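You operate a simulated robot arm through the tools that you are given. There is no shell and no other tool.

Carry out the task below with a simulated two-armed robot. There is one attempt and no reset: what you move stays moved.

## Task
Open the relays drawer, fetch the purple relay from the inside of the relays drawer and set it in the yellow tray, then shut the drawer. Open the filters drawer, take the grey filter from the inside of the filters drawer and leave it in the silver tray, then shut the drawer. Put the blue brush on the top of the yellow table away on the top of the teal table. Fetch the grey end plate and set it on the top of the yellow table. Fetch the blue plug from the third shelf from the bottom of the column rack and set it on the top shelf of the column rack. Any order will do. Set down upright: grey filter.

Only the result counts: the job must be done as asked and must still hold three seconds after the hand-in. Knocking over, shifting, dropping, spilling or breaking anything else fails it.

## Robot
Two 7-joint arms with two-finger parallel grippers on one trunk, on a base that drives. Base frame: it is fixed to the floor where the robot stands at the start and does not move with it; the origin is under the middle of the robot, x ahead of it, y to its left, z up. Readings come in mm, degrees, newtons and seconds.
The left shoulder is at the start at [20, 138, 1497], the right one opposite. With the tool pointing down near the work surface each hand reaches from about 100 to 300 mm from the robot's upright axis, wherever it stands, measured 20 degrees to its own side. Places, roughly: blue brush (12x5x7 cm) [2600, 900, 700]; blue plug (4x3x9 cm) [2000, 100, 1000]; filters drawer [1900, 1500, 900]; grey end plate (5x5x5 cm) [2200, 100, 1000]; grey filter (6x4x8 cm) [1900, 1500, 900]; purple relay (3x4x6 cm) [1900, 1700, 900]; relays drawer [1900, 1700, 900]; silver tray (26x16x5 cm) [400, 4200, 600]; top of the teal table [200, 4200, 600]; top of the yellow table [2600, 700, 700]; top shelf of the column rack [2100, 0, 1400]; yellow tray (26x18x5 cm) [2100, -100, 1400]. Payload 1.57 kg a hand.
The TCP of each hand is the grasp point between the finger pads, 30 mm short of the fingertips. In the tool frame z runs along the fingers and y along their closing line. Largest opening 80 mm; finger width 17, thickness 12; the body of the gripper, 40 by 82 mm, starts 80 mm behind the TCP.
Orientation is that of the tool frame in the base frame, as [roll, pitch, yaw] about the fixed x, y, z axes, in that order (R = Rz(yaw) Ry(pitch) Rx(roll)). With the fingers straight down and closing along the base's y, the tool's x points along the base's -x, its y along +y and its z along -z.

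## Interface
- The arms move only by the tool play_rows. It takes "left_steps", "right_steps" or both (then of equal length, played together; a hand with none holds still); each is a list that holds one entry, the list of rows, each a list of 7 numbers: the closure, from 0 (fully open) to 1 (shut), then the shift along the tool's x, y, z in units of 40 mm (1.0 is 40 mm), then the turn, a rotation vector about the tool's x, y, z in units of 6 degrees (1.0 is 6 degrees). In form: [[[gripper, dx, dy, dz, ax, ay, az], ...]]. A call has 1 to 20 rows; each row shifts and turns the commanded pose from where the row before left it, along the tool's axes as they then stand. A call with a number of a shift or a turn outside -1 to 1 is refused whole. A row lasts 0.2 s, in which the tool goes at most 50 mm and 8.6 degrees; a call with a longer step from one row to the next is refused whole, and so is a gripper value outside its range. Where a pose cannot be reached the arm comes as near as it can. A force on the tool above 40 N (or 10 N above the force at the start of the call, whichever is more), or a blocked arm, ends the call early, and 0.2 s more pass. The fingers move at their own pace (about 45 mm/s each) and stop on an object; they squeeze with about 37 N. The grip force told is the motor's: it shows also when the fingers shut on nothing. Time passes only in rows, and 0.2 s behind the last, so rows that do not move let the fingers close. The reply holds the time, the measured pose of the TCP, the force on the tool along the base axes, the opening and the grip force, in the units named above and with some noise, with the torque about the TCP (base axes, N m) and any sound that the robot's microphone picked up, and new pictures: "pictures" is both (left out), scene, wrist or none (wrist: the cameras of the hands that moved).
- Cameras (640 x 400 px; columns grow to the right, rows downward): "scene" is now at [174.9, 12.2, 1362.1]; the picture's right is [0.10, -0.99, 0.00], its down [-0.67, -0.07, -0.74] and it looks along [0.74, 0.08, -0.67] (base axes); focal length 277 px, centre (320, 200). "left" rides on the left gripper at [72, 7, -122] in its tool frame; the picture's right is [-0.09, 1.00, 0.00], its down [-0.84, -0.08, -0.54] and it looks along [-0.54, -0.05, 0.84] (tool axes); focal length 238 px, centre (320, 200). "right" rides on the right gripper at [72, -7, -122] in its tool frame; the picture's right is [0.09, 1.00, 0.00], its down [-0.84, 0.08, -0.54] and it looks along [-0.54, 0.05, 0.84] (tool axes); focal length 238 px, centre (320, 200).
- slide_trunk(by): slides the trunk up (or, below 0, down) by that many mm; the arms and the scene camera ride with it, the base frame stays. It gives what a move gives, with no picture.
- roll_base(legs): drives the robot by 1 to 6 legs, each [ahead, left, turn to the left] in mm, mm and degrees, along the robot's own axes; the way and the turn of a leg run together, so that a leg with both is an arc; at most 1500 mm and 180 degrees a leg. The arms and the cameras ride along, it lands a little off, and it stops where it bumps. It gives what a move gives, and a new picture of the scene camera.
- head_to(pan, tilt): turns the head with the scene camera to pan (to the left, within 60 degrees either way) and tilt (down, from -29 to 69), counted from straight ahead of the robot. It gives what a move gives, and a new picture of the scene camera.
- probe_pixels(camera, pixels): for up to 12 pixels [column, row] of the newest picture of that camera ("zoom" is the newest enlarged one), the place [x, y, z] in the base frame of the surface seen there, good to about 2 mm, but the place of the scene camera against the robot may be out by one fixed shift of up to 18 mm in any direction. The clock stands still meanwhile.
- zoom(camera, box): a new picture of the part [left, top, right, bottom] of that camera's present view, enlarged. The clock stands still meanwhile.
- hand_in(): hands the job in; it is judged then, once.

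Leave the grippers open and the arms clear of the work at the hand-in unless told otherwise.

The tools are called as a command line: name --argument value ..., lists and objects as JSON in quotes. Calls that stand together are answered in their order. play_rows: Moves the arms, as the interface text tells. Its arguments: {"type":"object","properties":{"left_steps":{"type":"array"},"right_steps":{"type":"array"},"pictures":{"type":"string","enum":["both","scene","wrist","none"]}},"required":[]} The other tools are called the same way: slide_trunk (by) slides the trunk up or down; roll_base (legs) drives the base; head_to (pan, tilt) turns the head that bears the scene camera; probe_pixels (camera, pixels) gives the place of the surface under pixels of a picture; zoom (camera, box) takes an enlarged picture of a part of a camera's view; hand_in () hands the job in.

At the start:

```text
t: 0.0
left_tool_pos: [322.7, 133.7, 1137.0]
left_ee_rot: [-179.9, 0.0, -179.9]
left_contact_force: [0.5, -0.3, -0.8]
left_moment: [-0.01, 0.01, 0.02]
left_width: 80.1
left_grip_force: 0.2
right_tool_pos: [273.8, -112.1, 1108.2]
right_ee_rot: [180.0, 0.0, 180.0]
right_contact_force: [0.4, 0.2, 0.5]
right_moment: [0.0, 0.02, 0.04]
right_width: 80.1
right_grip_force: 0.0
trunk travel left (down, up): [-872.0, 368.0]
robot x, y, heading: [-1.8, -1.2, -0.1]
head pan, tilt: [5.8, 42.0]
```

scene: 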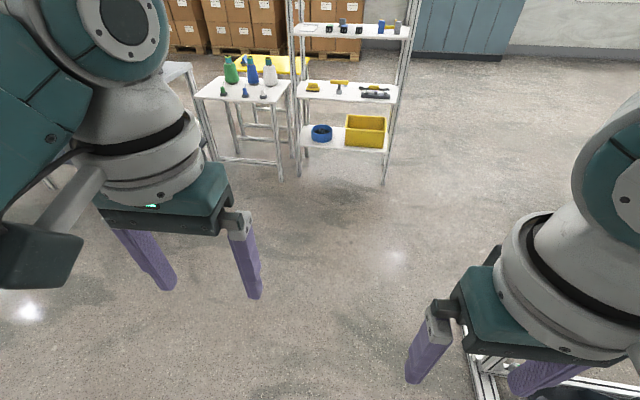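
right: 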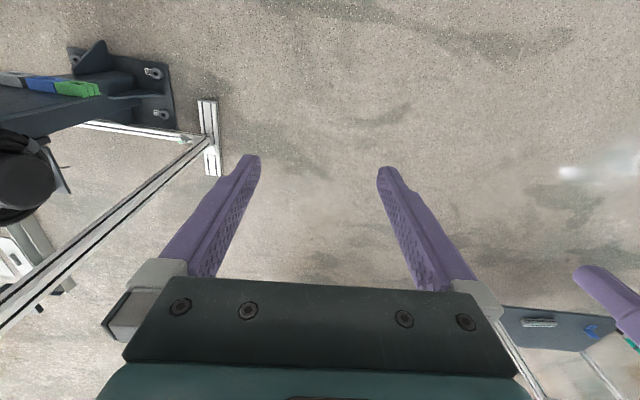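
left: 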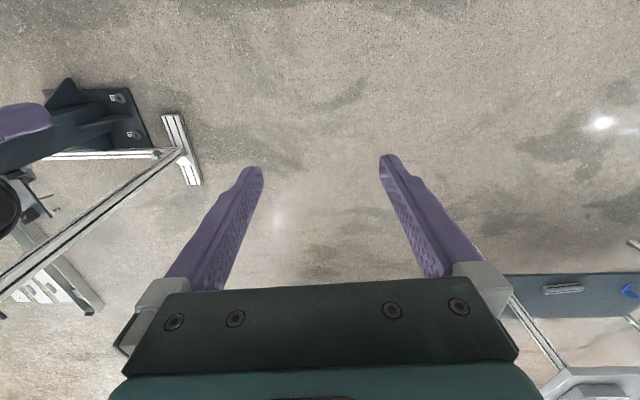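

I start by looking around: the scene shows a rack ahead and tables to the left. I turn the head up to see more.

head_to --pan 0 --tilt 15

```text
t: 0.9
left_tool_pos: [322.6, 134.5, 1137.2]
left_ee_rot: [-179.9, 0.0, -179.9]
left_contact_force: [0.2, -0.6, -0.6]
left_moment: [0.02, -0.03, -0.02]
left_width: 80.0
left_grip_force: 0.1
right_tool_pos: [273.5, -112.2, 1106.8]
right_ee_rot: [180.0, 0.0, 180.0]
right_contact_force: [0.5, 0.2, 0.0]
right_moment: [-0.04, -0.02, -0.03]
right_width: 80.5
right_grip_force: 0.0
trunk travel left (down, up): [-872.0, 368.0]
robot x, y, heading: [-1.7, 1.7, 0.1]
head pan, tilt: [0.0, 15.0]
```

scene: 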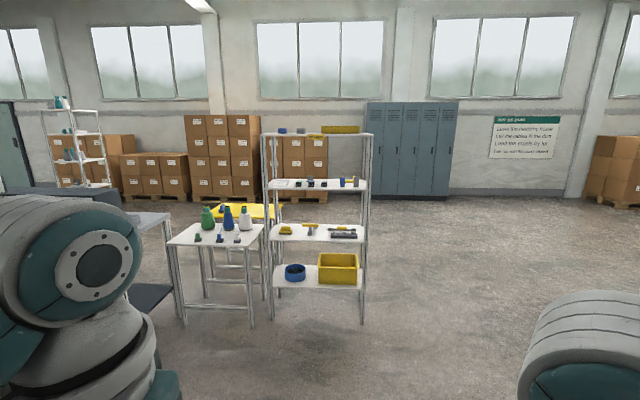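

zoom --camera "scene" --box '[160, 110, 390, 330]'

probe_pixels --camera "scene" --pixels '[[271, 186], [360, 190], [310, 185], [270, 135], [370, 135], [285, 235], [360, 235], [300, 285], [352, 182], [180, 235], [262, 235], [250, 209]]'

head_to --pan 45 --tilt 15

```text
1.82 times, centred on (275, 220) of scene
```

zoom: 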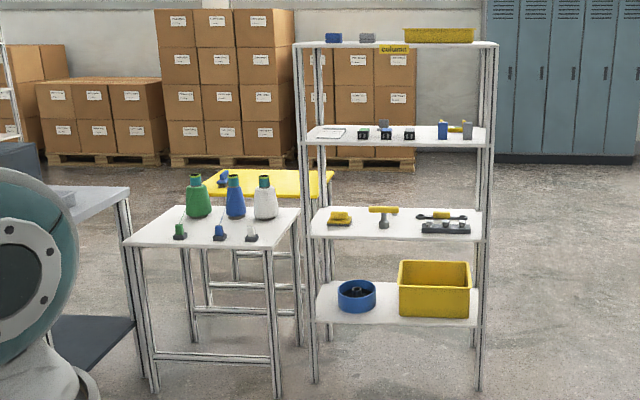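

```text
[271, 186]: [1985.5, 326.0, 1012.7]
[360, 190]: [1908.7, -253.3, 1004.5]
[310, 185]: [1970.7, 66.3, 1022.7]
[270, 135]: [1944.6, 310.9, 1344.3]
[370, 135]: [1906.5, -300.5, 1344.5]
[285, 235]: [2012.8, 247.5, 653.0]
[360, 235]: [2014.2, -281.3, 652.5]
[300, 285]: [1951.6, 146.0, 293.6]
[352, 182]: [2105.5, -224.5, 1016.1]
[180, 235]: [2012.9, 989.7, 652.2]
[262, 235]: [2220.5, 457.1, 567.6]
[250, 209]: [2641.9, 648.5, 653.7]
```

```text
t: 2.0
left_tool_pos: [322.5, 134.5, 1138.0]
left_ee_rot: [179.9, 0.1, -180.0]
left_contact_force: [0.3, 0.0, -0.2]
left_moment: [0.01, -0.01, 0.03]
left_width: 80.1
left_grip_force: 0.1
right_tool_pos: [272.6, -113.2, 1107.3]
right_ee_rot: [179.9, -0.1, -179.9]
right_contact_force: [0.3, 0.2, 0.1]
right_moment: [-0.01, -0.02, 0.01]
right_width: 80.1
right_grip_force: 0.0
trunk travel left (down, up): [-872.0, 368.0]
robot x, y, heading: [0.6, -1.1, -0.3]
head pan, tilt: [45.0, 15.0]
```

scene: 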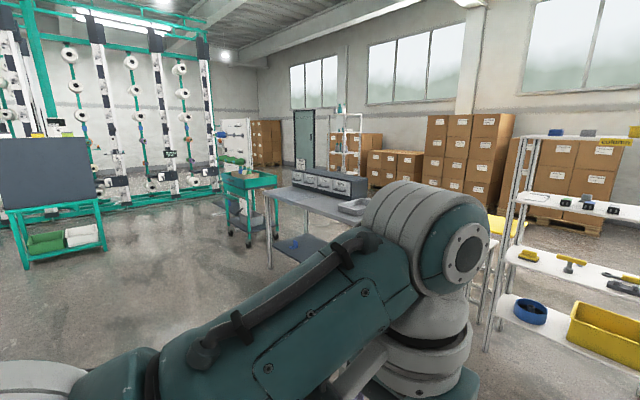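

zoom --camera "scene" --box '[210, 100, 400, 280]'

zoom --camera "scene" --box '[0, 110, 160, 280]'

probe_pixels --camera "scene" --pixels '[[305, 182], [325, 184], [343, 188], [300, 198], [345, 208], [270, 190], [280, 265], [248, 180], [45, 245], [80, 235], [55, 211], [60, 230]]'

```text
2.22 times, centred on (305, 190) of scene
```

zoom: 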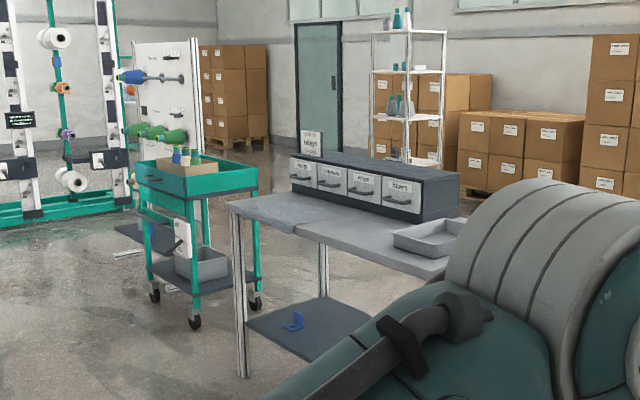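

```text
2.35 times, centred on (80, 195) of scene
```

zoom: 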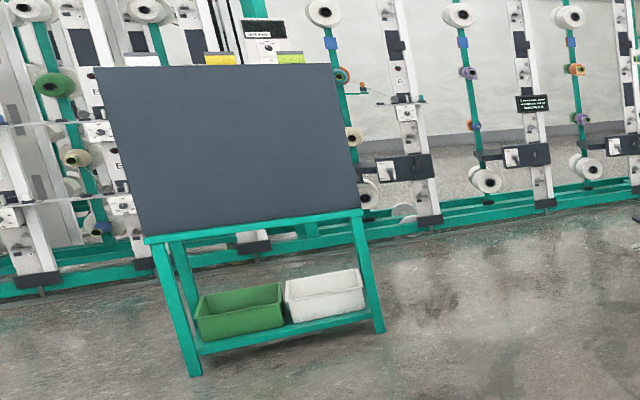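

```text
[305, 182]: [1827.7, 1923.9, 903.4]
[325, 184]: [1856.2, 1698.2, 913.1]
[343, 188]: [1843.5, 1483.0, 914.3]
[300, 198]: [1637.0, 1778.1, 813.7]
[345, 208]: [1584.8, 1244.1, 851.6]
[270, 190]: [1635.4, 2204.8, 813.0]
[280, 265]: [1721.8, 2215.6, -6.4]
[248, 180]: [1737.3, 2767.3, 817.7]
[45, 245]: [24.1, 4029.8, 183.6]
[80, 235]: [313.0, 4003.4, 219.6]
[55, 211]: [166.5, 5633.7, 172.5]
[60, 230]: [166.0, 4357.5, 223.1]
```

head_to --pan 0 --tilt 69

```text
t: 3.3
left_tool_pos: [322.3, 133.0, 1136.5]
left_ee_rot: [-179.9, 0.1, -179.9]
left_contact_force: [-1.2, -0.1, 0.1]
left_moment: [0.01, -0.02, 0.03]
left_width: 80.1
left_grip_force: 0.2
right_tool_pos: [272.9, -112.0, 1107.0]
right_ee_rot: [-179.9, -0.1, -179.9]
right_contact_force: [0.0, -0.6, 0.3]
right_moment: [0.04, 0.05, 0.02]
right_width: 79.9
right_grip_force: 0.1
trunk travel left (down, up): [-872.0, 368.0]
robot x, y, heading: [-1.4, 2.5, 0.0]
head pan, tilt: [0.0, 68.8]
```

scene: 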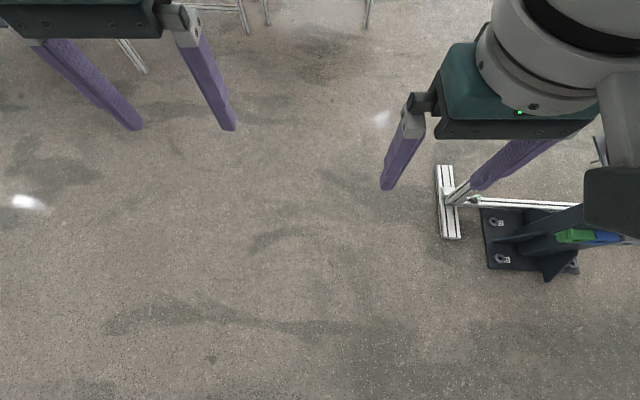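

probe_pixels --camera "scene" --pixels '[[448, 200], [520, 202], [500, 262], [560, 250], [520, 380], [320, 380], [450, 170]]'

head_to --pan -60 --tilt 35

```text
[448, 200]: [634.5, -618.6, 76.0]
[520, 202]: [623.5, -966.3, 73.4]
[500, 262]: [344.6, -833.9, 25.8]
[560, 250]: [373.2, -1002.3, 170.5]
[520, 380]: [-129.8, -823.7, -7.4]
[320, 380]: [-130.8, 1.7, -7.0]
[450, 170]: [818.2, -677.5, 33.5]
```

```text
t: 4.6
left_tool_pos: [322.5, 133.6, 1137.7]
left_ee_rot: [179.9, 0.0, -180.0]
left_contact_force: [0.0, -0.2, -0.1]
left_moment: [-0.03, -0.01, -0.01]
left_width: 80.1
left_grip_force: 0.0
right_tool_pos: [273.4, -113.2, 1107.6]
right_ee_rot: [180.0, 0.0, -180.0]
right_contact_force: [-0.5, -0.1, 0.8]
right_moment: [0.04, 0.0, -0.03]
right_width: 80.2
right_grip_force: 0.0
trunk travel left (down, up): [-872.0, 368.0]
robot x, y, heading: [-1.5, -0.5, 0.2]
head pan, tilt: [-60.0, 35.0]
```

scene: 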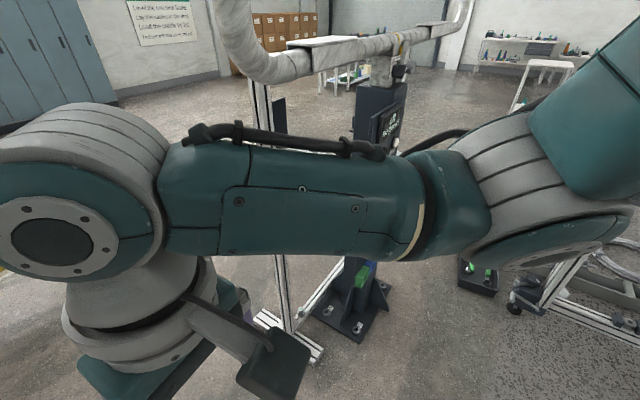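

roll_base --legs '[[900, 0, 0]]'

head_to --pan 0 --tilt 20

```text
t: 9.3
left_tool_pos: [1217.7, 123.5, 1137.9]
left_ee_rot: [-179.9, 0.0, 179.3]
left_contact_force: [-0.2, 0.3, 0.1]
left_moment: [0.01, -0.01, -0.01]
left_width: 79.9
left_grip_force: 0.2
right_tool_pos: [1165.1, -123.2, 1107.1]
right_ee_rot: [180.0, -0.1, 179.1]
right_contact_force: [0.5, -0.5, 0.0]
right_moment: [0.01, 0.03, 0.0]
right_width: 80.3
right_grip_force: 0.1
trunk travel left (down, up): [-872.0, 368.0]
robot x, y, heading: [891.8, -7.0, -0.7]
head pan, tilt: [-60.0, 35.0]
```

scene: 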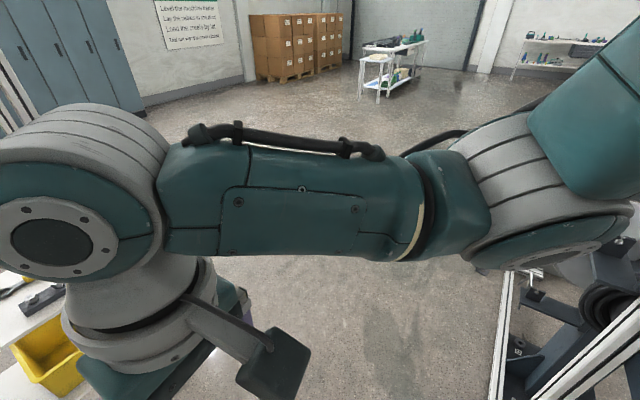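

```text
t: 10.6
left_tool_pos: [1217.0, 124.1, 1137.3]
left_ee_rot: [179.9, 0.0, 179.3]
left_contact_force: [-0.4, 0.1, 1.2]
left_moment: [0.01, 0.02, 0.01]
left_width: 80.1
left_grip_force: 0.1
right_tool_pos: [1165.7, -122.6, 1107.3]
right_ee_rot: [-180.0, -0.1, 179.2]
right_contact_force: [0.1, -0.6, 0.2]
right_moment: [0.02, 0.01, 0.03]
right_width: 79.8
right_grip_force: 0.1
trunk travel left (down, up): [-872.0, 368.0]
robot x, y, heading: [898.8, -7.4, -0.5]
head pan, tilt: [0.0, 20.0]
```

scene: 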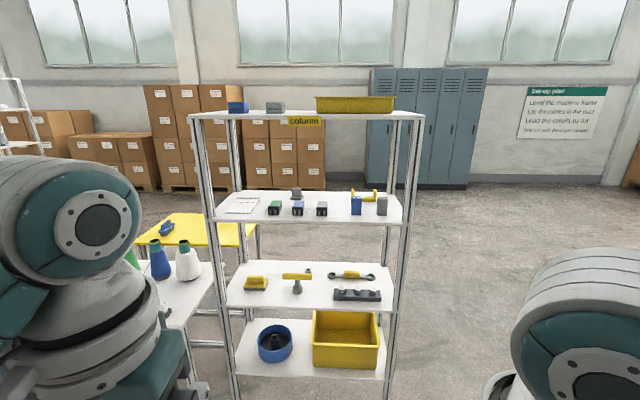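

zoom --camera "scene" --box '[190, 170, 420, 230]'

probe_pixels --camera "zoom" --pixels '[[100, 200], [400, 200]]'

probe_pixels --camera "scene" --pixels '[[298, 204], [299, 211], [296, 195], [356, 205], [382, 208], [369, 200], [322, 210], [275, 210], [242, 205], [238, 107], [275, 106], [355, 105]]'

zoom --camera "scene" --box '[120, 200, 280, 300]'

```text
2.78 times, centred on (305, 200) of scene
```

zoom: 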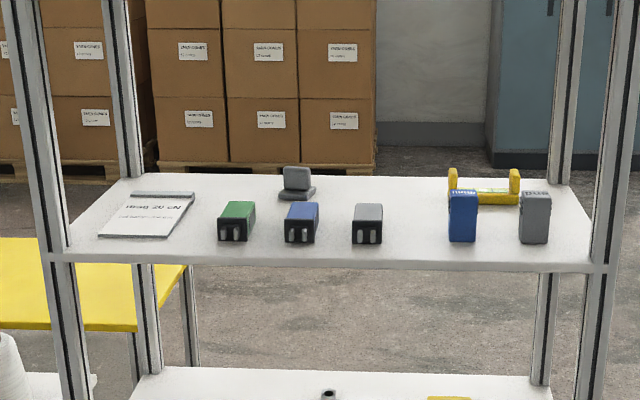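

```text
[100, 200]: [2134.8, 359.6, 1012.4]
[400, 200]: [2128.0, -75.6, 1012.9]
```

```text
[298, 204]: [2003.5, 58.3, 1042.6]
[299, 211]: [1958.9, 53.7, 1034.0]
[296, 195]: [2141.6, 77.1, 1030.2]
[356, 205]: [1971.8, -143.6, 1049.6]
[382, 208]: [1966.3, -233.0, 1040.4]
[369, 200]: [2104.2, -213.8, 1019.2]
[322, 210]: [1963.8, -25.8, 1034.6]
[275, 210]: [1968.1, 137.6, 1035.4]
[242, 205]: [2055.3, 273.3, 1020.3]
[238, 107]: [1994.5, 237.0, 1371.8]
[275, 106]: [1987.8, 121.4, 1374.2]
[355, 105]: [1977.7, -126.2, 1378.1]
```

```text
4.00 times, centred on (200, 250) of scene
```

zoom: 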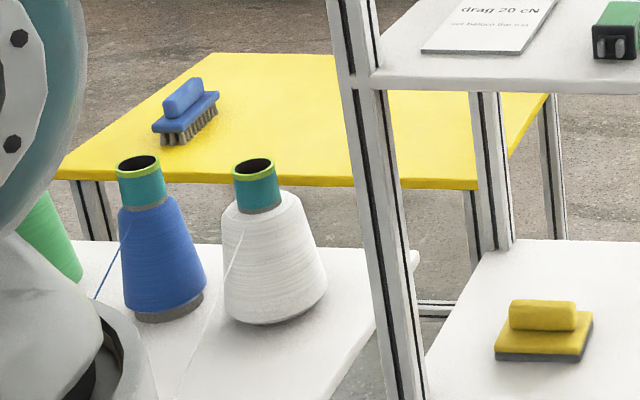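

The third shelf holds the blue plug (near px 298,206, about [1960–2035, 57, 1035]) and the grey end plate behind it (px 296,195). Before approaching, I test whether the left wrist can roll so that its camera sits on top when the tool points ahead.

play_rows --left_steps '[[[0, 0, 0, 0, 0, 0, 1], [0, 0, 0, 0, 0, 0, 1], [0, 0, 0, 0, 0, 0, 1], [0, 0, 0, 0, 0, 0, 1], [0, 0, 0, 0, 0, 0, 1], [0, 0, 0, 0, 0, 0, 1], [0, 0, 0, 0, 0, 0, 1], [0, 0, 0, 0, 0, 0, 1], [0, 0, 0, 0, 0, 0, 1], [0, 0, 0, 0, 0, 0, 1], [0, 0, 0, 0, 0, 0, 1], [0, 0, 0, 0, 0, 0, 1], [0, 0, 0, 0, 0, 0, 1], [0, 0, 0, 0, 0, 0, 1], [0, 0, 0, 0, 0, 0, 1]]]' --right_steps '[[[0, 0, 0, 0, 0, 0, -1], [0, 0, 0, 0, 0, 0, -1], [0, 0, 0, 0, 0, 0, -1], [0, 0, 0, 0, 0, 0, -1], [0, 0, 0, 0, 0, 0, -1], [0, 0, 0, 0, 0, 0, -1], [0, 0, 0, 0, 0, 0, -1], [0, 0, 0, 0, 0, 0, -1], [0, 0, 0, 0, 0, 0, -1], [0, 0, 0, 0, 0, 0, -1], [0, 0, 0, 0, 0, 0, -1], [0, 0, 0, 0, 0, 0, -1], [0, 0, 0, 0, 0, 0, -1], [0, 0, 0, 0, 0, 0, -1], [0, 0, 0, 0, 0, 0, -1]]]' --pictures "scene"

```text
t: 13.8
left_tool_pos: [1218.4, 124.3, 1137.8]
left_ee_rot: [180.0, 0.0, 89.1]
left_contact_force: [0.5, 0.0, 0.0]
left_moment: [0.01, 0.03, 0.03]
left_width: 79.9
left_grip_force: 0.1
right_tool_pos: [1165.6, -122.2, 1106.9]
right_ee_rot: [180.0, 0.0, -90.6]
right_contact_force: [-0.5, 0.0, -0.5]
right_moment: [0.0, -0.02, -0.02]
right_width: 80.0
right_grip_force: 0.0
trunk travel left (down, up): [-872.0, 368.0]
robot x, y, heading: [894.2, -3.5, -0.7]
head pan, tilt: [0.0, 20.0]
```

scene: 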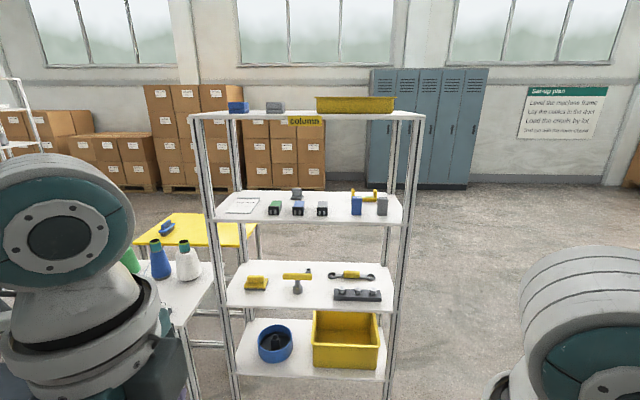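

The 90° roll worked on both hands; I continue by another 90°.

play_rows --left_steps '[[[0, 0, 0, 0, 0, 0, 1], [0, 0, 0, 0, 0, 0, 1], [0, 0, 0, 0, 0, 0, 1], [0, 0, 0, 0, 0, 0, 1], [0, 0, 0, 0, 0, 0, 1], [0, 0, 0, 0, 0, 0, 1], [0, 0, 0, 0, 0, 0, 1], [0, 0, 0, 0, 0, 0, 1], [0, 0, 0, 0, 0, 0, 1], [0, 0, 0, 0, 0, 0, 1], [0, 0, 0, 0, 0, 0, 1], [0, 0, 0, 0, 0, 0, 1], [0, 0, 0, 0, 0, 0, 1], [0, 0, 0, 0, 0, 0, 1], [0, 0, 0, 0, 0, 0, 1]]]' --right_steps '[[[0, 0, 0, 0, 0, 0, -1], [0, 0, 0, 0, 0, 0, -1], [0, 0, 0, 0, 0, 0, -1], [0, 0, 0, 0, 0, 0, -1], [0, 0, 0, 0, 0, 0, -1], [0, 0, 0, 0, 0, 0, -1], [0, 0, 0, 0, 0, 0, -1], [0, 0, 0, 0, 0, 0, -1], [0, 0, 0, 0, 0, 0, -1], [0, 0, 0, 0, 0, 0, -1], [0, 0, 0, 0, 0, 0, -1], [0, 0, 0, 0, 0, 0, -1], [0, 0, 0, 0, 0, 0, -1], [0, 0, 0, 0, 0, 0, -1], [0, 0, 0, 0, 0, 0, -1]]]' --pictures "both"

```text
t: 17.0
left_tool_pos: [1217.7, 123.2, 1136.8]
left_ee_rot: [180.0, 0.0, -0.8]
left_contact_force: [0.2, -0.2, 0.1]
left_moment: [0.01, -0.01, 0.01]
left_width: 80.2
left_grip_force: 0.1
right_tool_pos: [1165.3, -121.4, 1105.9]
right_ee_rot: [-180.0, 0.0, -0.7]
right_contact_force: [0.2, 0.6, -0.2]
right_moment: [-0.01, 0.0, 0.0]
right_width: 79.8
right_grip_force: 0.0
trunk travel left (down, up): [-872.0, 368.0]
robot x, y, heading: [896.2, -9.7, -0.6]
head pan, tilt: [0.0, 20.0]
```

scene: 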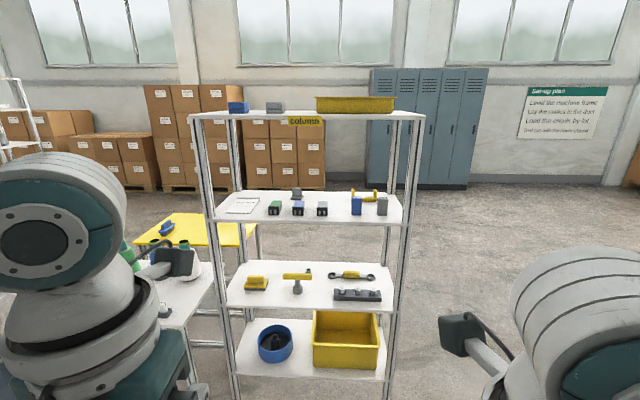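
right: 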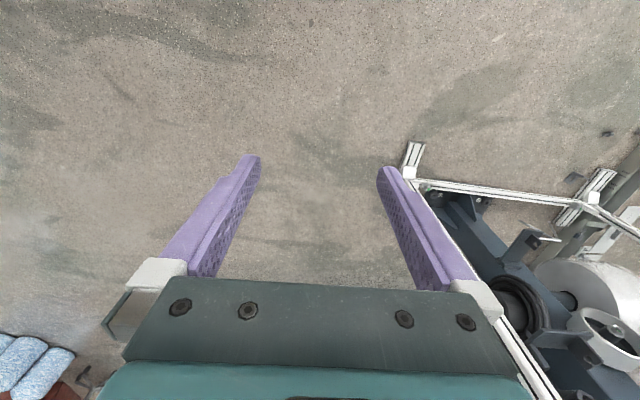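
left: 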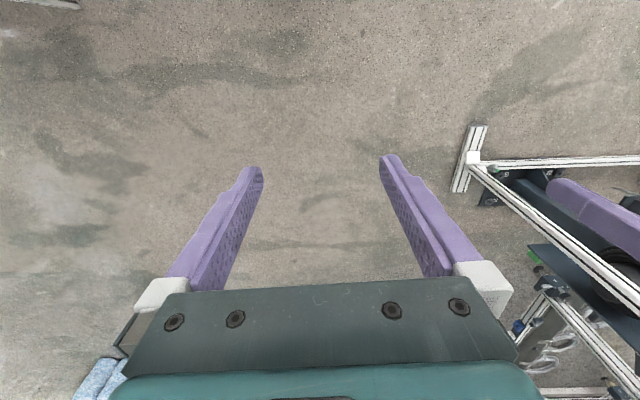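

Both wrists can roll. Now I tilt the left tool forward 60° (camera on top) while moving it ahead.

play_rows --left_steps '[[[0, 0.5, 0, 0, 0, 1, 0], [0, 0.5, 0, 0, 0, 1, 0], [0, 0.5, 0, 0, 0, 1, 0], [0, 0.5, 0, 0.2, 0, 1, 0], [0, 0.5, 0, 0.2, 0, 1, 0], [0, 0.4, 0, 0.3, 0, 1, 0], [0, 0.4, 0, 0.3, 0, 1, 0], [0, 0.3, 0, 0.4, 0, 1, 0], [0, 0.3, 0, 0.5, 0, 1, 0], [0, 0.3, 0, 0.5, 0, 1, 0]]]' --pictures "both"

```text
t: 19.2
left_tool_pos: [1425.0, 119.2, 1130.6]
left_ee_rot: [180.0, -60.0, -0.8]
left_contact_force: [0.1, 0.1, -0.4]
left_moment: [0.02, 0.03, -0.02]
left_width: 79.9
left_grip_force: 0.1
right_tool_pos: [1165.1, -121.1, 1106.7]
right_ee_rot: [180.0, 0.0, -0.8]
right_contact_force: [-0.4, 0.3, -0.8]
right_moment: [-0.01, 0.02, 0.02]
right_width: 80.1
right_grip_force: 0.2
trunk travel left (down, up): [-872.0, 368.0]
robot x, y, heading: [896.1, -8.3, -0.9]
head pan, tilt: [0.0, 20.0]
```

scene: 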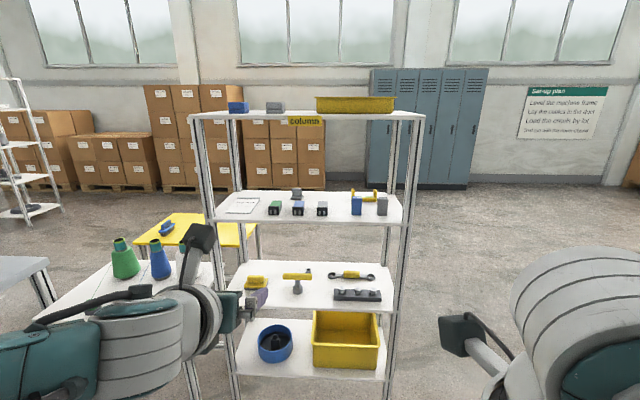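
left: 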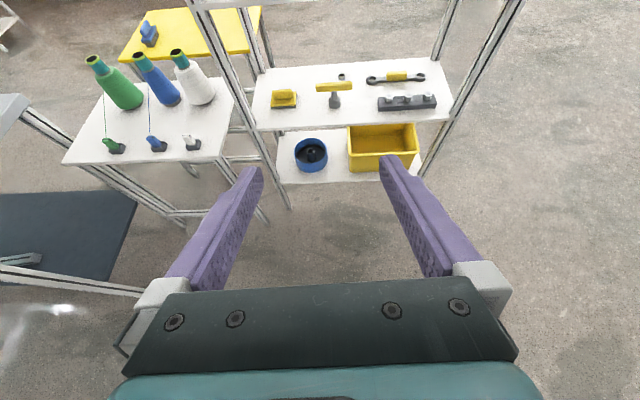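

The left tool now points 30° below horizontal, camera on top. I drive 380 mm nearer so that the left camera looks onto the third shelf, after lowering the trunk by 20.

roll_base --legs '[[380, 0, 0.7]]'

slide_trunk --by -20

play_rows --left_steps '[[[0, 0, 0.5, 0, 0, 0, 0], [0, 0, 0.5, 0, 0, 0, 0], [0, 0, 0, 0, 0, 0, 0]]]' --pictures "both"

```text
t: 21.6
left_tool_pos: [1805.6, 125.5, 1131.5]
left_ee_rot: [-179.9, -59.9, 0.0]
left_contact_force: [0.4, 0.2, 0.2]
left_moment: [0.01, 0.03, 0.02]
left_width: 79.8
left_grip_force: 0.1
right_tool_pos: [1549.0, -119.5, 1108.2]
right_ee_rot: [180.0, -0.1, 0.1]
right_contact_force: [0.0, 0.1, -0.1]
right_moment: [-0.02, 0.0, 0.01]
right_width: 80.0
right_grip_force: 0.1
trunk travel left (down, up): [-872.0, 368.0]
robot x, y, heading: [1274.5, -4.6, 0.0]
head pan, tilt: [0.0, 20.0]
```

scene: 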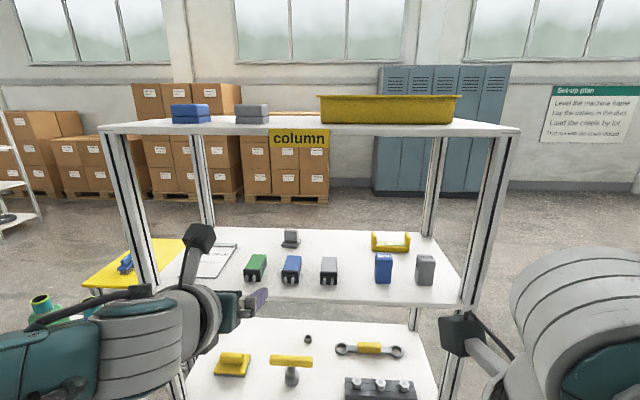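

```text
t: 22.3
left_tool_pos: [1805.6, 124.5, 1110.4]
left_ee_rot: [180.0, -60.0, 0.1]
left_contact_force: [-0.1, 0.0, 0.1]
left_moment: [-0.04, -0.01, -0.02]
left_width: 80.2
left_grip_force: 0.1
right_tool_pos: [1548.5, -120.7, 1085.6]
right_ee_rot: [-180.0, -0.1, 0.1]
right_contact_force: [-0.4, 0.0, 0.4]
right_moment: [0.0, -0.01, -0.03]
right_width: 80.1
right_grip_force: 0.1
trunk travel left (down, up): [-852.0, 388.0]
robot x, y, heading: [1280.3, -9.7, 0.1]
head pan, tilt: [0.0, 20.0]
```

```text
t: 23.1
left_tool_pos: [1806.2, 85.8, 1110.2]
left_ee_rot: [-179.9, -60.0, 0.0]
left_contact_force: [-0.1, 0.4, 1.1]
left_moment: [0.0, 0.01, -0.03]
left_width: 79.9
left_grip_force: 0.0
right_tool_pos: [1548.1, -120.4, 1087.3]
right_ee_rot: [-179.9, 0.0, 0.1]
right_contact_force: [-0.5, -0.6, 0.3]
right_moment: [-0.01, 0.0, 0.02]
right_width: 79.9
right_grip_force: 0.1
trunk travel left (down, up): [-852.0, 388.0]
robot x, y, heading: [1275.6, -6.1, 0.2]
head pan, tilt: [0.0, 20.0]
```

scene: 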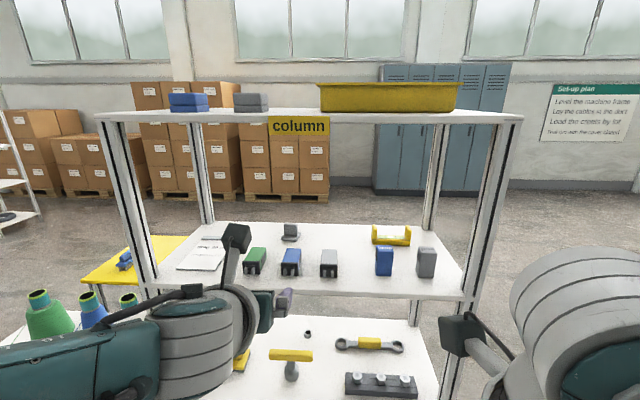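
left: 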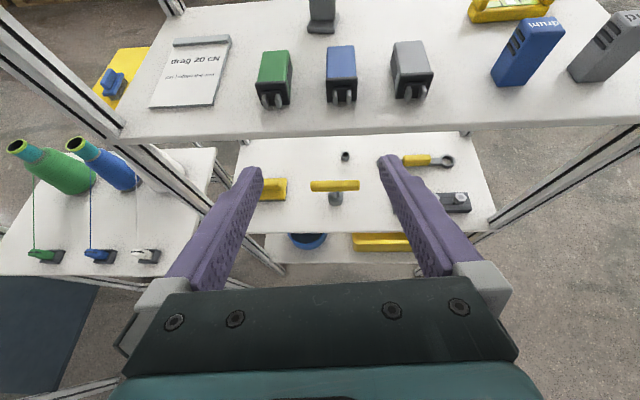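

I now see the shelf from the left camera; the blue plug with two pins is at about (341,75). I zoom and probe.

zoom --camera "left" --box '[220, 0, 460, 140]'

probe_pixels --camera "left" --pixels '[[341, 55], [330, 50], [353, 50], [342, 80], [329, 83], [356, 83], [341, 97], [341, 47], [320, 10], [322, 28], [340, 118], [273, 65]]'

probe_pixels --camera "scene" --pixels '[[292, 256], [284, 257], [300, 258], [290, 238], [291, 243], [298, 242], [284, 243], [188, 106], [250, 103], [300, 118], [330, 100], [390, 85]]'

zoom --camera "scene" --box '[100, 70, 540, 300]'

```text
2.67 times, centred on (340, 70) of left
```

zoom: 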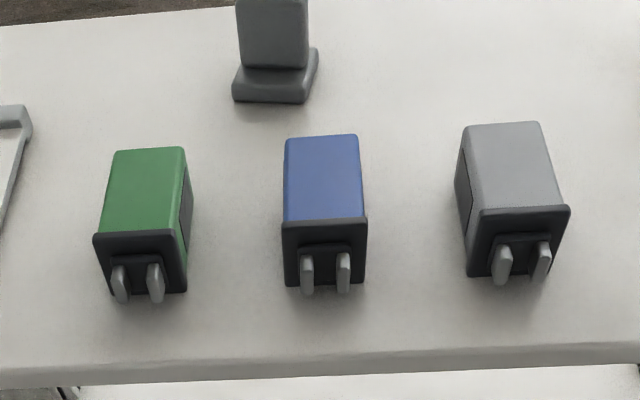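

```text
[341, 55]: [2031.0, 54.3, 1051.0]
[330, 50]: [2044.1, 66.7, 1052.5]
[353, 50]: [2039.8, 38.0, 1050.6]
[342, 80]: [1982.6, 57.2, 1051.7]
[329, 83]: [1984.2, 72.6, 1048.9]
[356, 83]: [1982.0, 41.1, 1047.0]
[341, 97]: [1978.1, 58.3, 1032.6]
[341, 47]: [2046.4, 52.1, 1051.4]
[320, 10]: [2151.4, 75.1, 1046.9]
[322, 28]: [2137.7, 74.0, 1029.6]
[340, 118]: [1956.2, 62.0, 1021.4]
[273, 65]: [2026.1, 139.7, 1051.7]
```

```text
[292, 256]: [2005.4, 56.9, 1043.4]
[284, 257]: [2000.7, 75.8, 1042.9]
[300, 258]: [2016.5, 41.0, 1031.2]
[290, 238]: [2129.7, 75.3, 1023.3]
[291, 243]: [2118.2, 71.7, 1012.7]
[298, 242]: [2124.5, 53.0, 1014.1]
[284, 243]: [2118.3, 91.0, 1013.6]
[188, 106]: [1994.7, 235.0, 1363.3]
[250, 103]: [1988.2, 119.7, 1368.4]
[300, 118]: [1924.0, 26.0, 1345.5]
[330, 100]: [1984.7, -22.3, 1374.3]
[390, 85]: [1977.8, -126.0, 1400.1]
```

```text
1.45 times, centred on (320, 185) of scene
```

zoom: 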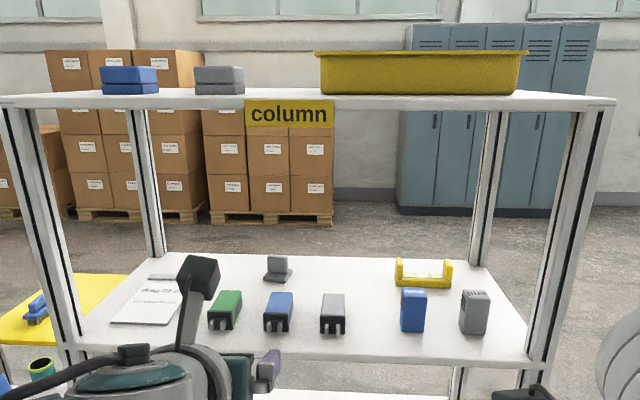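

Wrist probes: plug body x 1982–2048, y 38–72, top z 1051, shelf z 1021; scene-camera places read about 8 mm low in z and short in x. I extend the left arm forward over the plug at the present height with fingers at ~56 mm.

play_rows --left_steps '[[[0.3, 0.5, 0.25, 0.866, 0, 0, 0], [0.3, 0.5, 0.25, 0.866, 0, 0, 0], [0.3, 0.5, 0.25, 0.866, 0, 0, 0], [0.3, 0.25, 0, 0.433, 0, 0, 0], [0.3, 0, 0, 0, 0, 0, 0]]]' --pictures "both"

```text
t: 24.3
left_tool_pos: [1860.1, 75.8, 1135.5]
left_ee_rot: [-180.0, -60.0, -0.1]
left_contact_force: [-0.3, -0.1, 0.2]
left_moment: [-0.01, 0.0, 0.02]
left_width: 56.0
left_grip_force: 0.1
left hand out of reach, approached as far as the arm can: row 2, 3, 4
right_tool_pos: [1548.5, -120.4, 1087.1]
right_ee_rot: [-180.0, 0.0, 0.0]
right_contact_force: [-0.2, -0.2, 0.3]
right_moment: [0.0, -0.01, 0.0]
right_width: 79.9
right_grip_force: 0.1
trunk travel left (down, up): [-852.0, 388.0]
robot x, y, heading: [1275.0, -7.4, 0.0]
head pan, tilt: [0.0, 20.0]
```

scene: 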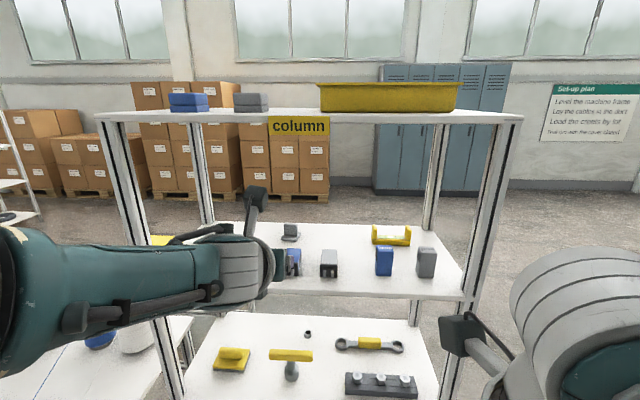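
left: 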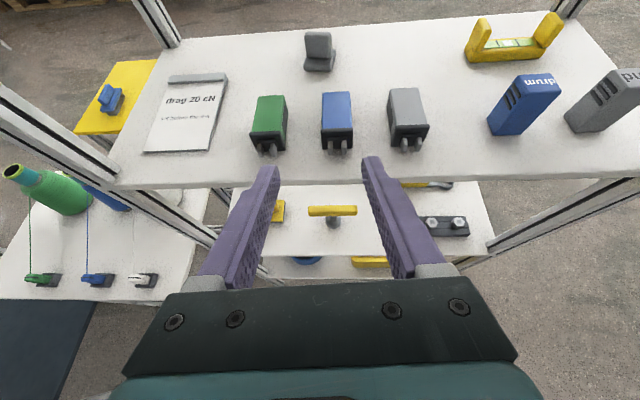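

The arm is at its reach limit here because the shoulder is high. I retract 100+ mm, then lower the trunk so the shoulder is nearer to shelf height.

play_rows --left_steps '[[[0.3, -0.5, 0, -0.866, 0, 0, 0], [0.3, -0.5, 0, -0.866, 0, 0, 0], [0.3, -0.5, 0, -0.866, 0, 0, 0]]]' --pictures "none"

slide_trunk --by -120

```text
t: 25.1
left_tool_pos: [1738.3, 77.7, 1137.5]
left_ee_rot: [-179.8, -59.9, -0.2]
left_contact_force: [0.0, 0.2, 0.6]
left_moment: [0.01, 0.05, 0.0]
left_width: 56.1
left_grip_force: 0.1
right_tool_pos: [1549.0, -120.5, 1086.5]
right_ee_rot: [-180.0, -0.1, 0.1]
right_contact_force: [-0.9, 0.0, 0.0]
right_moment: [0.02, 0.02, 0.0]
right_width: 79.8
right_grip_force: 0.0
trunk travel left (down, up): [-852.0, 388.0]
robot x, y, heading: [1276.1, -8.3, 0.3]
head pan, tilt: [0.0, 20.0]
```

```text
t: 26.6
left_tool_pos: [1739.1, 77.2, 1018.3]
left_ee_rot: [-180.0, -60.0, 0.0]
left_contact_force: [-0.2, -0.9, -0.2]
left_moment: [0.01, -0.01, -0.04]
left_width: 55.9
left_grip_force: 0.0
right_tool_pos: [1548.3, -121.8, 967.3]
right_ee_rot: [179.9, 0.0, 0.1]
right_contact_force: [-0.4, -0.3, 0.2]
right_moment: [0.01, -0.01, -0.02]
right_width: 80.1
right_grip_force: 0.1
trunk travel left (down, up): [-732.0, 508.0]
robot x, y, heading: [1278.8, -3.4, 0.1]
head pan, tilt: [0.0, 20.0]
```

play_rows --left_steps '[[[0.3, 0.866, 0, -0.5, 0, 0, 0], [0.3, 0.866, 0, -0.5, 0, 0, 0], [0.3, 0.433, 0, -0.25, 0, 0, 0]]]' --pictures "none"

slide_trunk --by -100

play_rows --left_steps '[[[0.3, 0.866, 0, -0.5, 0, 0, 0], [0.3, 0.866, 0, -0.5, 0, 0, 0], [0.3, 0, 0, 0, 0, 0, 0]]]' --pictures "both"

```text
t: 27.4
left_tool_pos: [1739.1, 75.8, 1117.6]
left_ee_rot: [-179.9, -59.8, 0.0]
left_contact_force: [0.0, -1.2, 1.4]
left_moment: [0.0, 0.01, 0.04]
left_width: 56.2
left_grip_force: 0.1
right_tool_pos: [1549.7, -121.0, 966.0]
right_ee_rot: [180.0, -0.1, 0.0]
right_contact_force: [0.5, -0.5, -0.4]
right_moment: [0.0, 0.0, 0.02]
right_width: 79.9
right_grip_force: 0.0
trunk travel left (down, up): [-732.0, 508.0]
robot x, y, heading: [1275.5, -11.0, -0.0]
head pan, tilt: [0.0, 20.0]
```

```text
t: 28.7
left_tool_pos: [1738.7, 76.9, 1018.7]
left_ee_rot: [180.0, -60.1, 0.0]
left_contact_force: [-0.6, 0.4, 0.4]
left_moment: [0.0, 0.0, -0.02]
left_width: 55.9
left_grip_force: 0.1
right_tool_pos: [1548.4, -120.0, 866.4]
right_ee_rot: [179.9, 0.0, 0.0]
right_contact_force: [0.3, 0.7, -0.4]
right_moment: [-0.02, -0.07, 0.01]
right_width: 80.1
right_grip_force: 0.1
trunk travel left (down, up): [-632.0, 608.0]
robot x, y, heading: [1279.5, -11.6, 0.2]
head pan, tilt: [0.0, 20.0]
```

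```text
t: 29.5
left_tool_pos: [1739.0, 74.2, 1098.6]
left_ee_rot: [-180.0, -60.0, 0.0]
left_contact_force: [0.1, 0.6, 0.2]
left_moment: [0.0, -0.02, 0.02]
left_width: 55.8
left_grip_force: 0.1
right_tool_pos: [1550.4, -120.5, 867.3]
right_ee_rot: [-180.0, 0.0, 0.0]
right_contact_force: [-0.4, -0.5, -0.7]
right_moment: [-0.01, 0.02, 0.01]
right_width: 79.7
right_grip_force: 0.0
trunk travel left (down, up): [-632.0, 608.0]
robot x, y, heading: [1273.3, -5.6, 0.0]
head pan, tilt: [0.0, 20.0]
```

scene: 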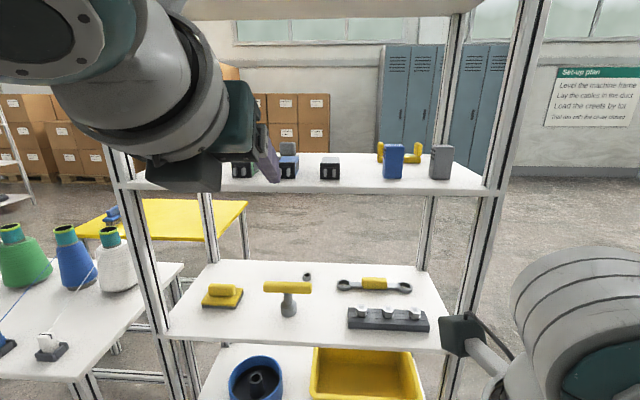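
left: 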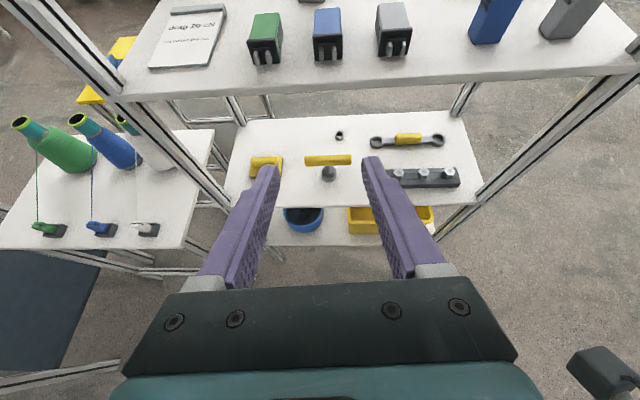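

Now the shoulder is near shelf height; I extend forward again at z≈1098 toward above the plug.

play_rows --left_steps '[[[0.3, 0.5, 0.25, 0.866, 0, 0, 0], [0.3, 0.5, 0.25, 0.866, 0, 0, 0], [0.3, 0.5, 0, 0.866, 0, 0, 0], [0.3, 0.5, 0, 0.866, 0, 0, 0], [0.3, 0, 0, 0, 0, 0, 0]]]' --pictures "both"

```text
t: 30.7
left_tool_pos: [1896.7, 54.1, 1098.5]
left_ee_rot: [-180.0, -60.0, 0.0]
left_contact_force: [0.0, 0.9, -0.2]
left_moment: [0.03, -0.03, -0.02]
left_width: 56.0
left_grip_force: 0.0
right_tool_pos: [1549.7, -119.1, 867.5]
right_ee_rot: [180.0, 0.0, 0.0]
right_contact_force: [-0.1, 0.1, 0.7]
right_moment: [0.01, -0.03, 0.03]
right_width: 80.1
right_grip_force: 0.1
trunk travel left (down, up): [-632.0, 608.0]
robot x, y, heading: [1277.8, -7.5, 0.0]
head pan, tilt: [0.0, 20.0]
```

scene: 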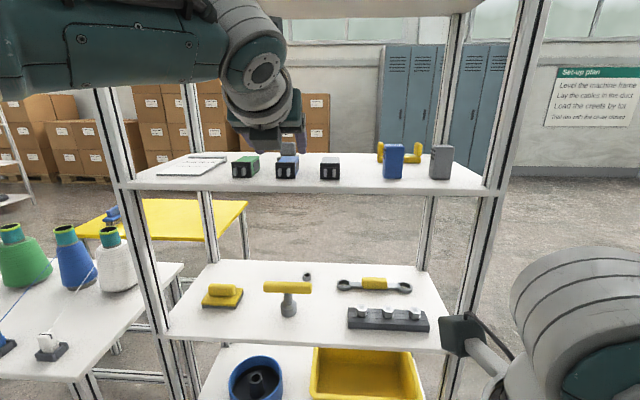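
left: 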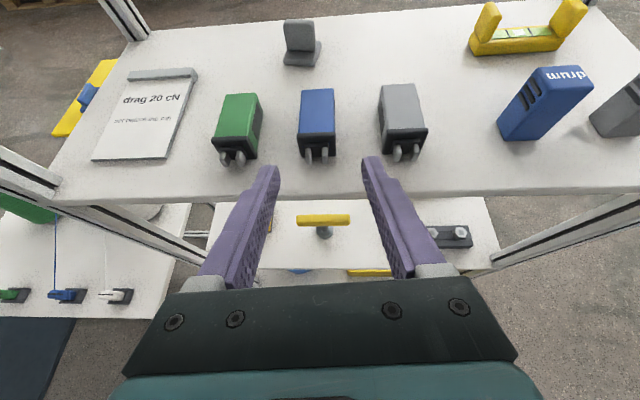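

Reach is fine so far (620 ahead). I drive 100 mm forward with the hand at z 1098, clear above the plug.

roll_base --legs '[[100, 0, 0]]'

zoom --camera "left" --box '[160, 0, 480, 200]'

```text
t: 31.8
left_tool_pos: [1996.3, 52.2, 1099.5]
left_ee_rot: [-180.0, -60.1, -0.2]
left_contact_force: [-0.2, -0.3, -0.5]
left_moment: [-0.02, 0.04, 0.0]
left_width: 55.7
left_grip_force: 0.0
right_tool_pos: [1648.5, -121.2, 865.8]
right_ee_rot: [180.0, 0.0, -0.1]
right_contact_force: [-0.2, 0.8, 0.8]
right_moment: [0.0, 0.06, 0.04]
right_width: 80.1
right_grip_force: 0.0
trunk travel left (down, up): [-632.0, 608.0]
robot x, y, heading: [1374.2, -9.2, -0.1]
head pan, tilt: [0.0, 20.0]
```

scene: 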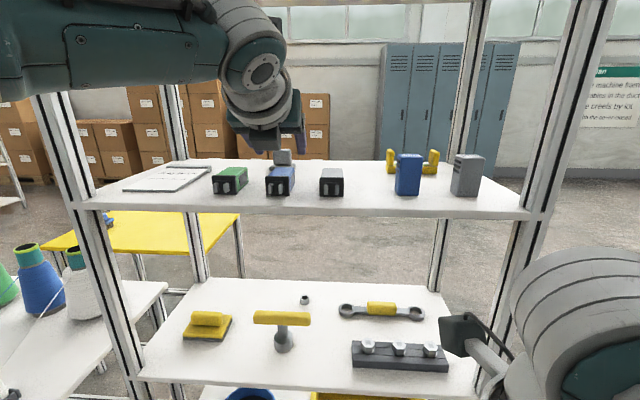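

```text
2.00 times, centred on (320, 100) of left
```

zoom: 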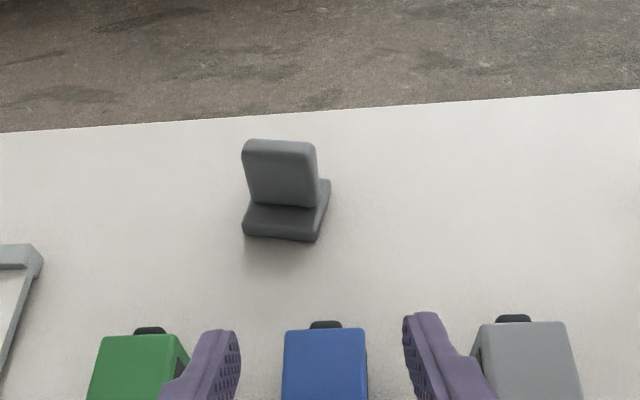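

probe_pixels --camera "zoom" --pixels '[[290, 340], [360, 340], [325, 332], [288, 390], [363, 390], [325, 390], [280, 155], [280, 190], [250, 225], [310, 235], [285, 230], [400, 150]]'

```text
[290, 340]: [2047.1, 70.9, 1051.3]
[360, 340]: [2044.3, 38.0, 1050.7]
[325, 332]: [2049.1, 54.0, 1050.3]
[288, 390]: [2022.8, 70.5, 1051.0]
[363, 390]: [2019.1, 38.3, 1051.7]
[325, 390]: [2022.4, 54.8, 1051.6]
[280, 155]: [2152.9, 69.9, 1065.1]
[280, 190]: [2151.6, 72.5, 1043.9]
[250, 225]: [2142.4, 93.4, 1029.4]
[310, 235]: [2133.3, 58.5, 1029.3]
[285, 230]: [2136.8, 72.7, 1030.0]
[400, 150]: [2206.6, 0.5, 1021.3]
```

The plug's centre is y≈54.5, top z 1051. I lower the hand to TCP ≈ (2012, 54.5, 1048) and close.

play_rows --left_steps '[[[0.3, -0.31, -0.02, 0.33, 0, 0, 0], [0.3, -0.31, -0.02, 0.33, 0, 0, 0], [0.3, -0.31, -0.02, 0.33, 0, 0, 0], [0.3, 0, 0, 0, 0, 0, 0]]]' --pictures "wrist"

```text
t: 32.8
left_tool_pos: [2007.0, 57.0, 1044.7]
left_ee_rot: [180.0, -60.1, -0.2]
left_contact_force: [-0.2, -0.1, 0.6]
left_moment: [-0.02, 0.01, 0.0]
left_width: 56.0
left_grip_force: 0.2
left hand out of reach, approached as far as the arm can: row 3
right_tool_pos: [1647.9, -121.5, 866.3]
right_ee_rot: [-180.0, -0.1, -0.1]
right_contact_force: [-0.4, 0.1, -0.2]
right_moment: [-0.01, 0.01, 0.0]
right_width: 80.1
right_grip_force: 0.1
trunk travel left (down, up): [-632.0, 608.0]
robot x, y, heading: [1375.8, -9.8, -0.1]
head pan, tilt: [0.0, 20.0]
```

left: 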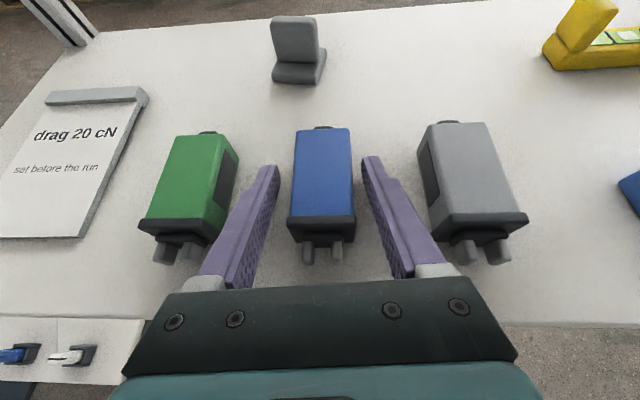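

Fingers straddle the blue plug. I close the gripper.

play_rows --left_steps '[[[1, 0, 0, 0, 0, 0, 0], [1, 0, 0, 0, 0, 0, 0], [1, 0, 0, 0, 0, 0, 0], [1, 0, 0, 0, 0, 0, 0]]]' --pictures "wrist"

```text
t: 33.8
left_tool_pos: [2007.7, 58.8, 1044.3]
left_ee_rot: [180.0, -60.0, -0.1]
left_contact_force: [0.4, 0.2, -0.5]
left_moment: [0.03, -0.06, -0.01]
left_width: 35.3
left_grip_force: 36.9
right_tool_pos: [1648.3, -119.5, 867.2]
right_ee_rot: [-180.0, 0.1, -0.2]
right_contact_force: [0.6, 0.1, -0.1]
right_moment: [0.0, 0.03, -0.01]
right_width: 79.9
right_grip_force: 0.1
trunk travel left (down, up): [-632.0, 608.0]
robot x, y, heading: [1375.7, -10.2, -0.2]
head pan, tilt: [0.0, 20.0]
```

left: 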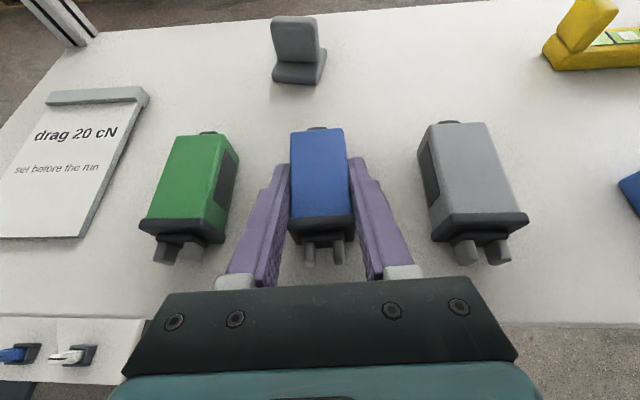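

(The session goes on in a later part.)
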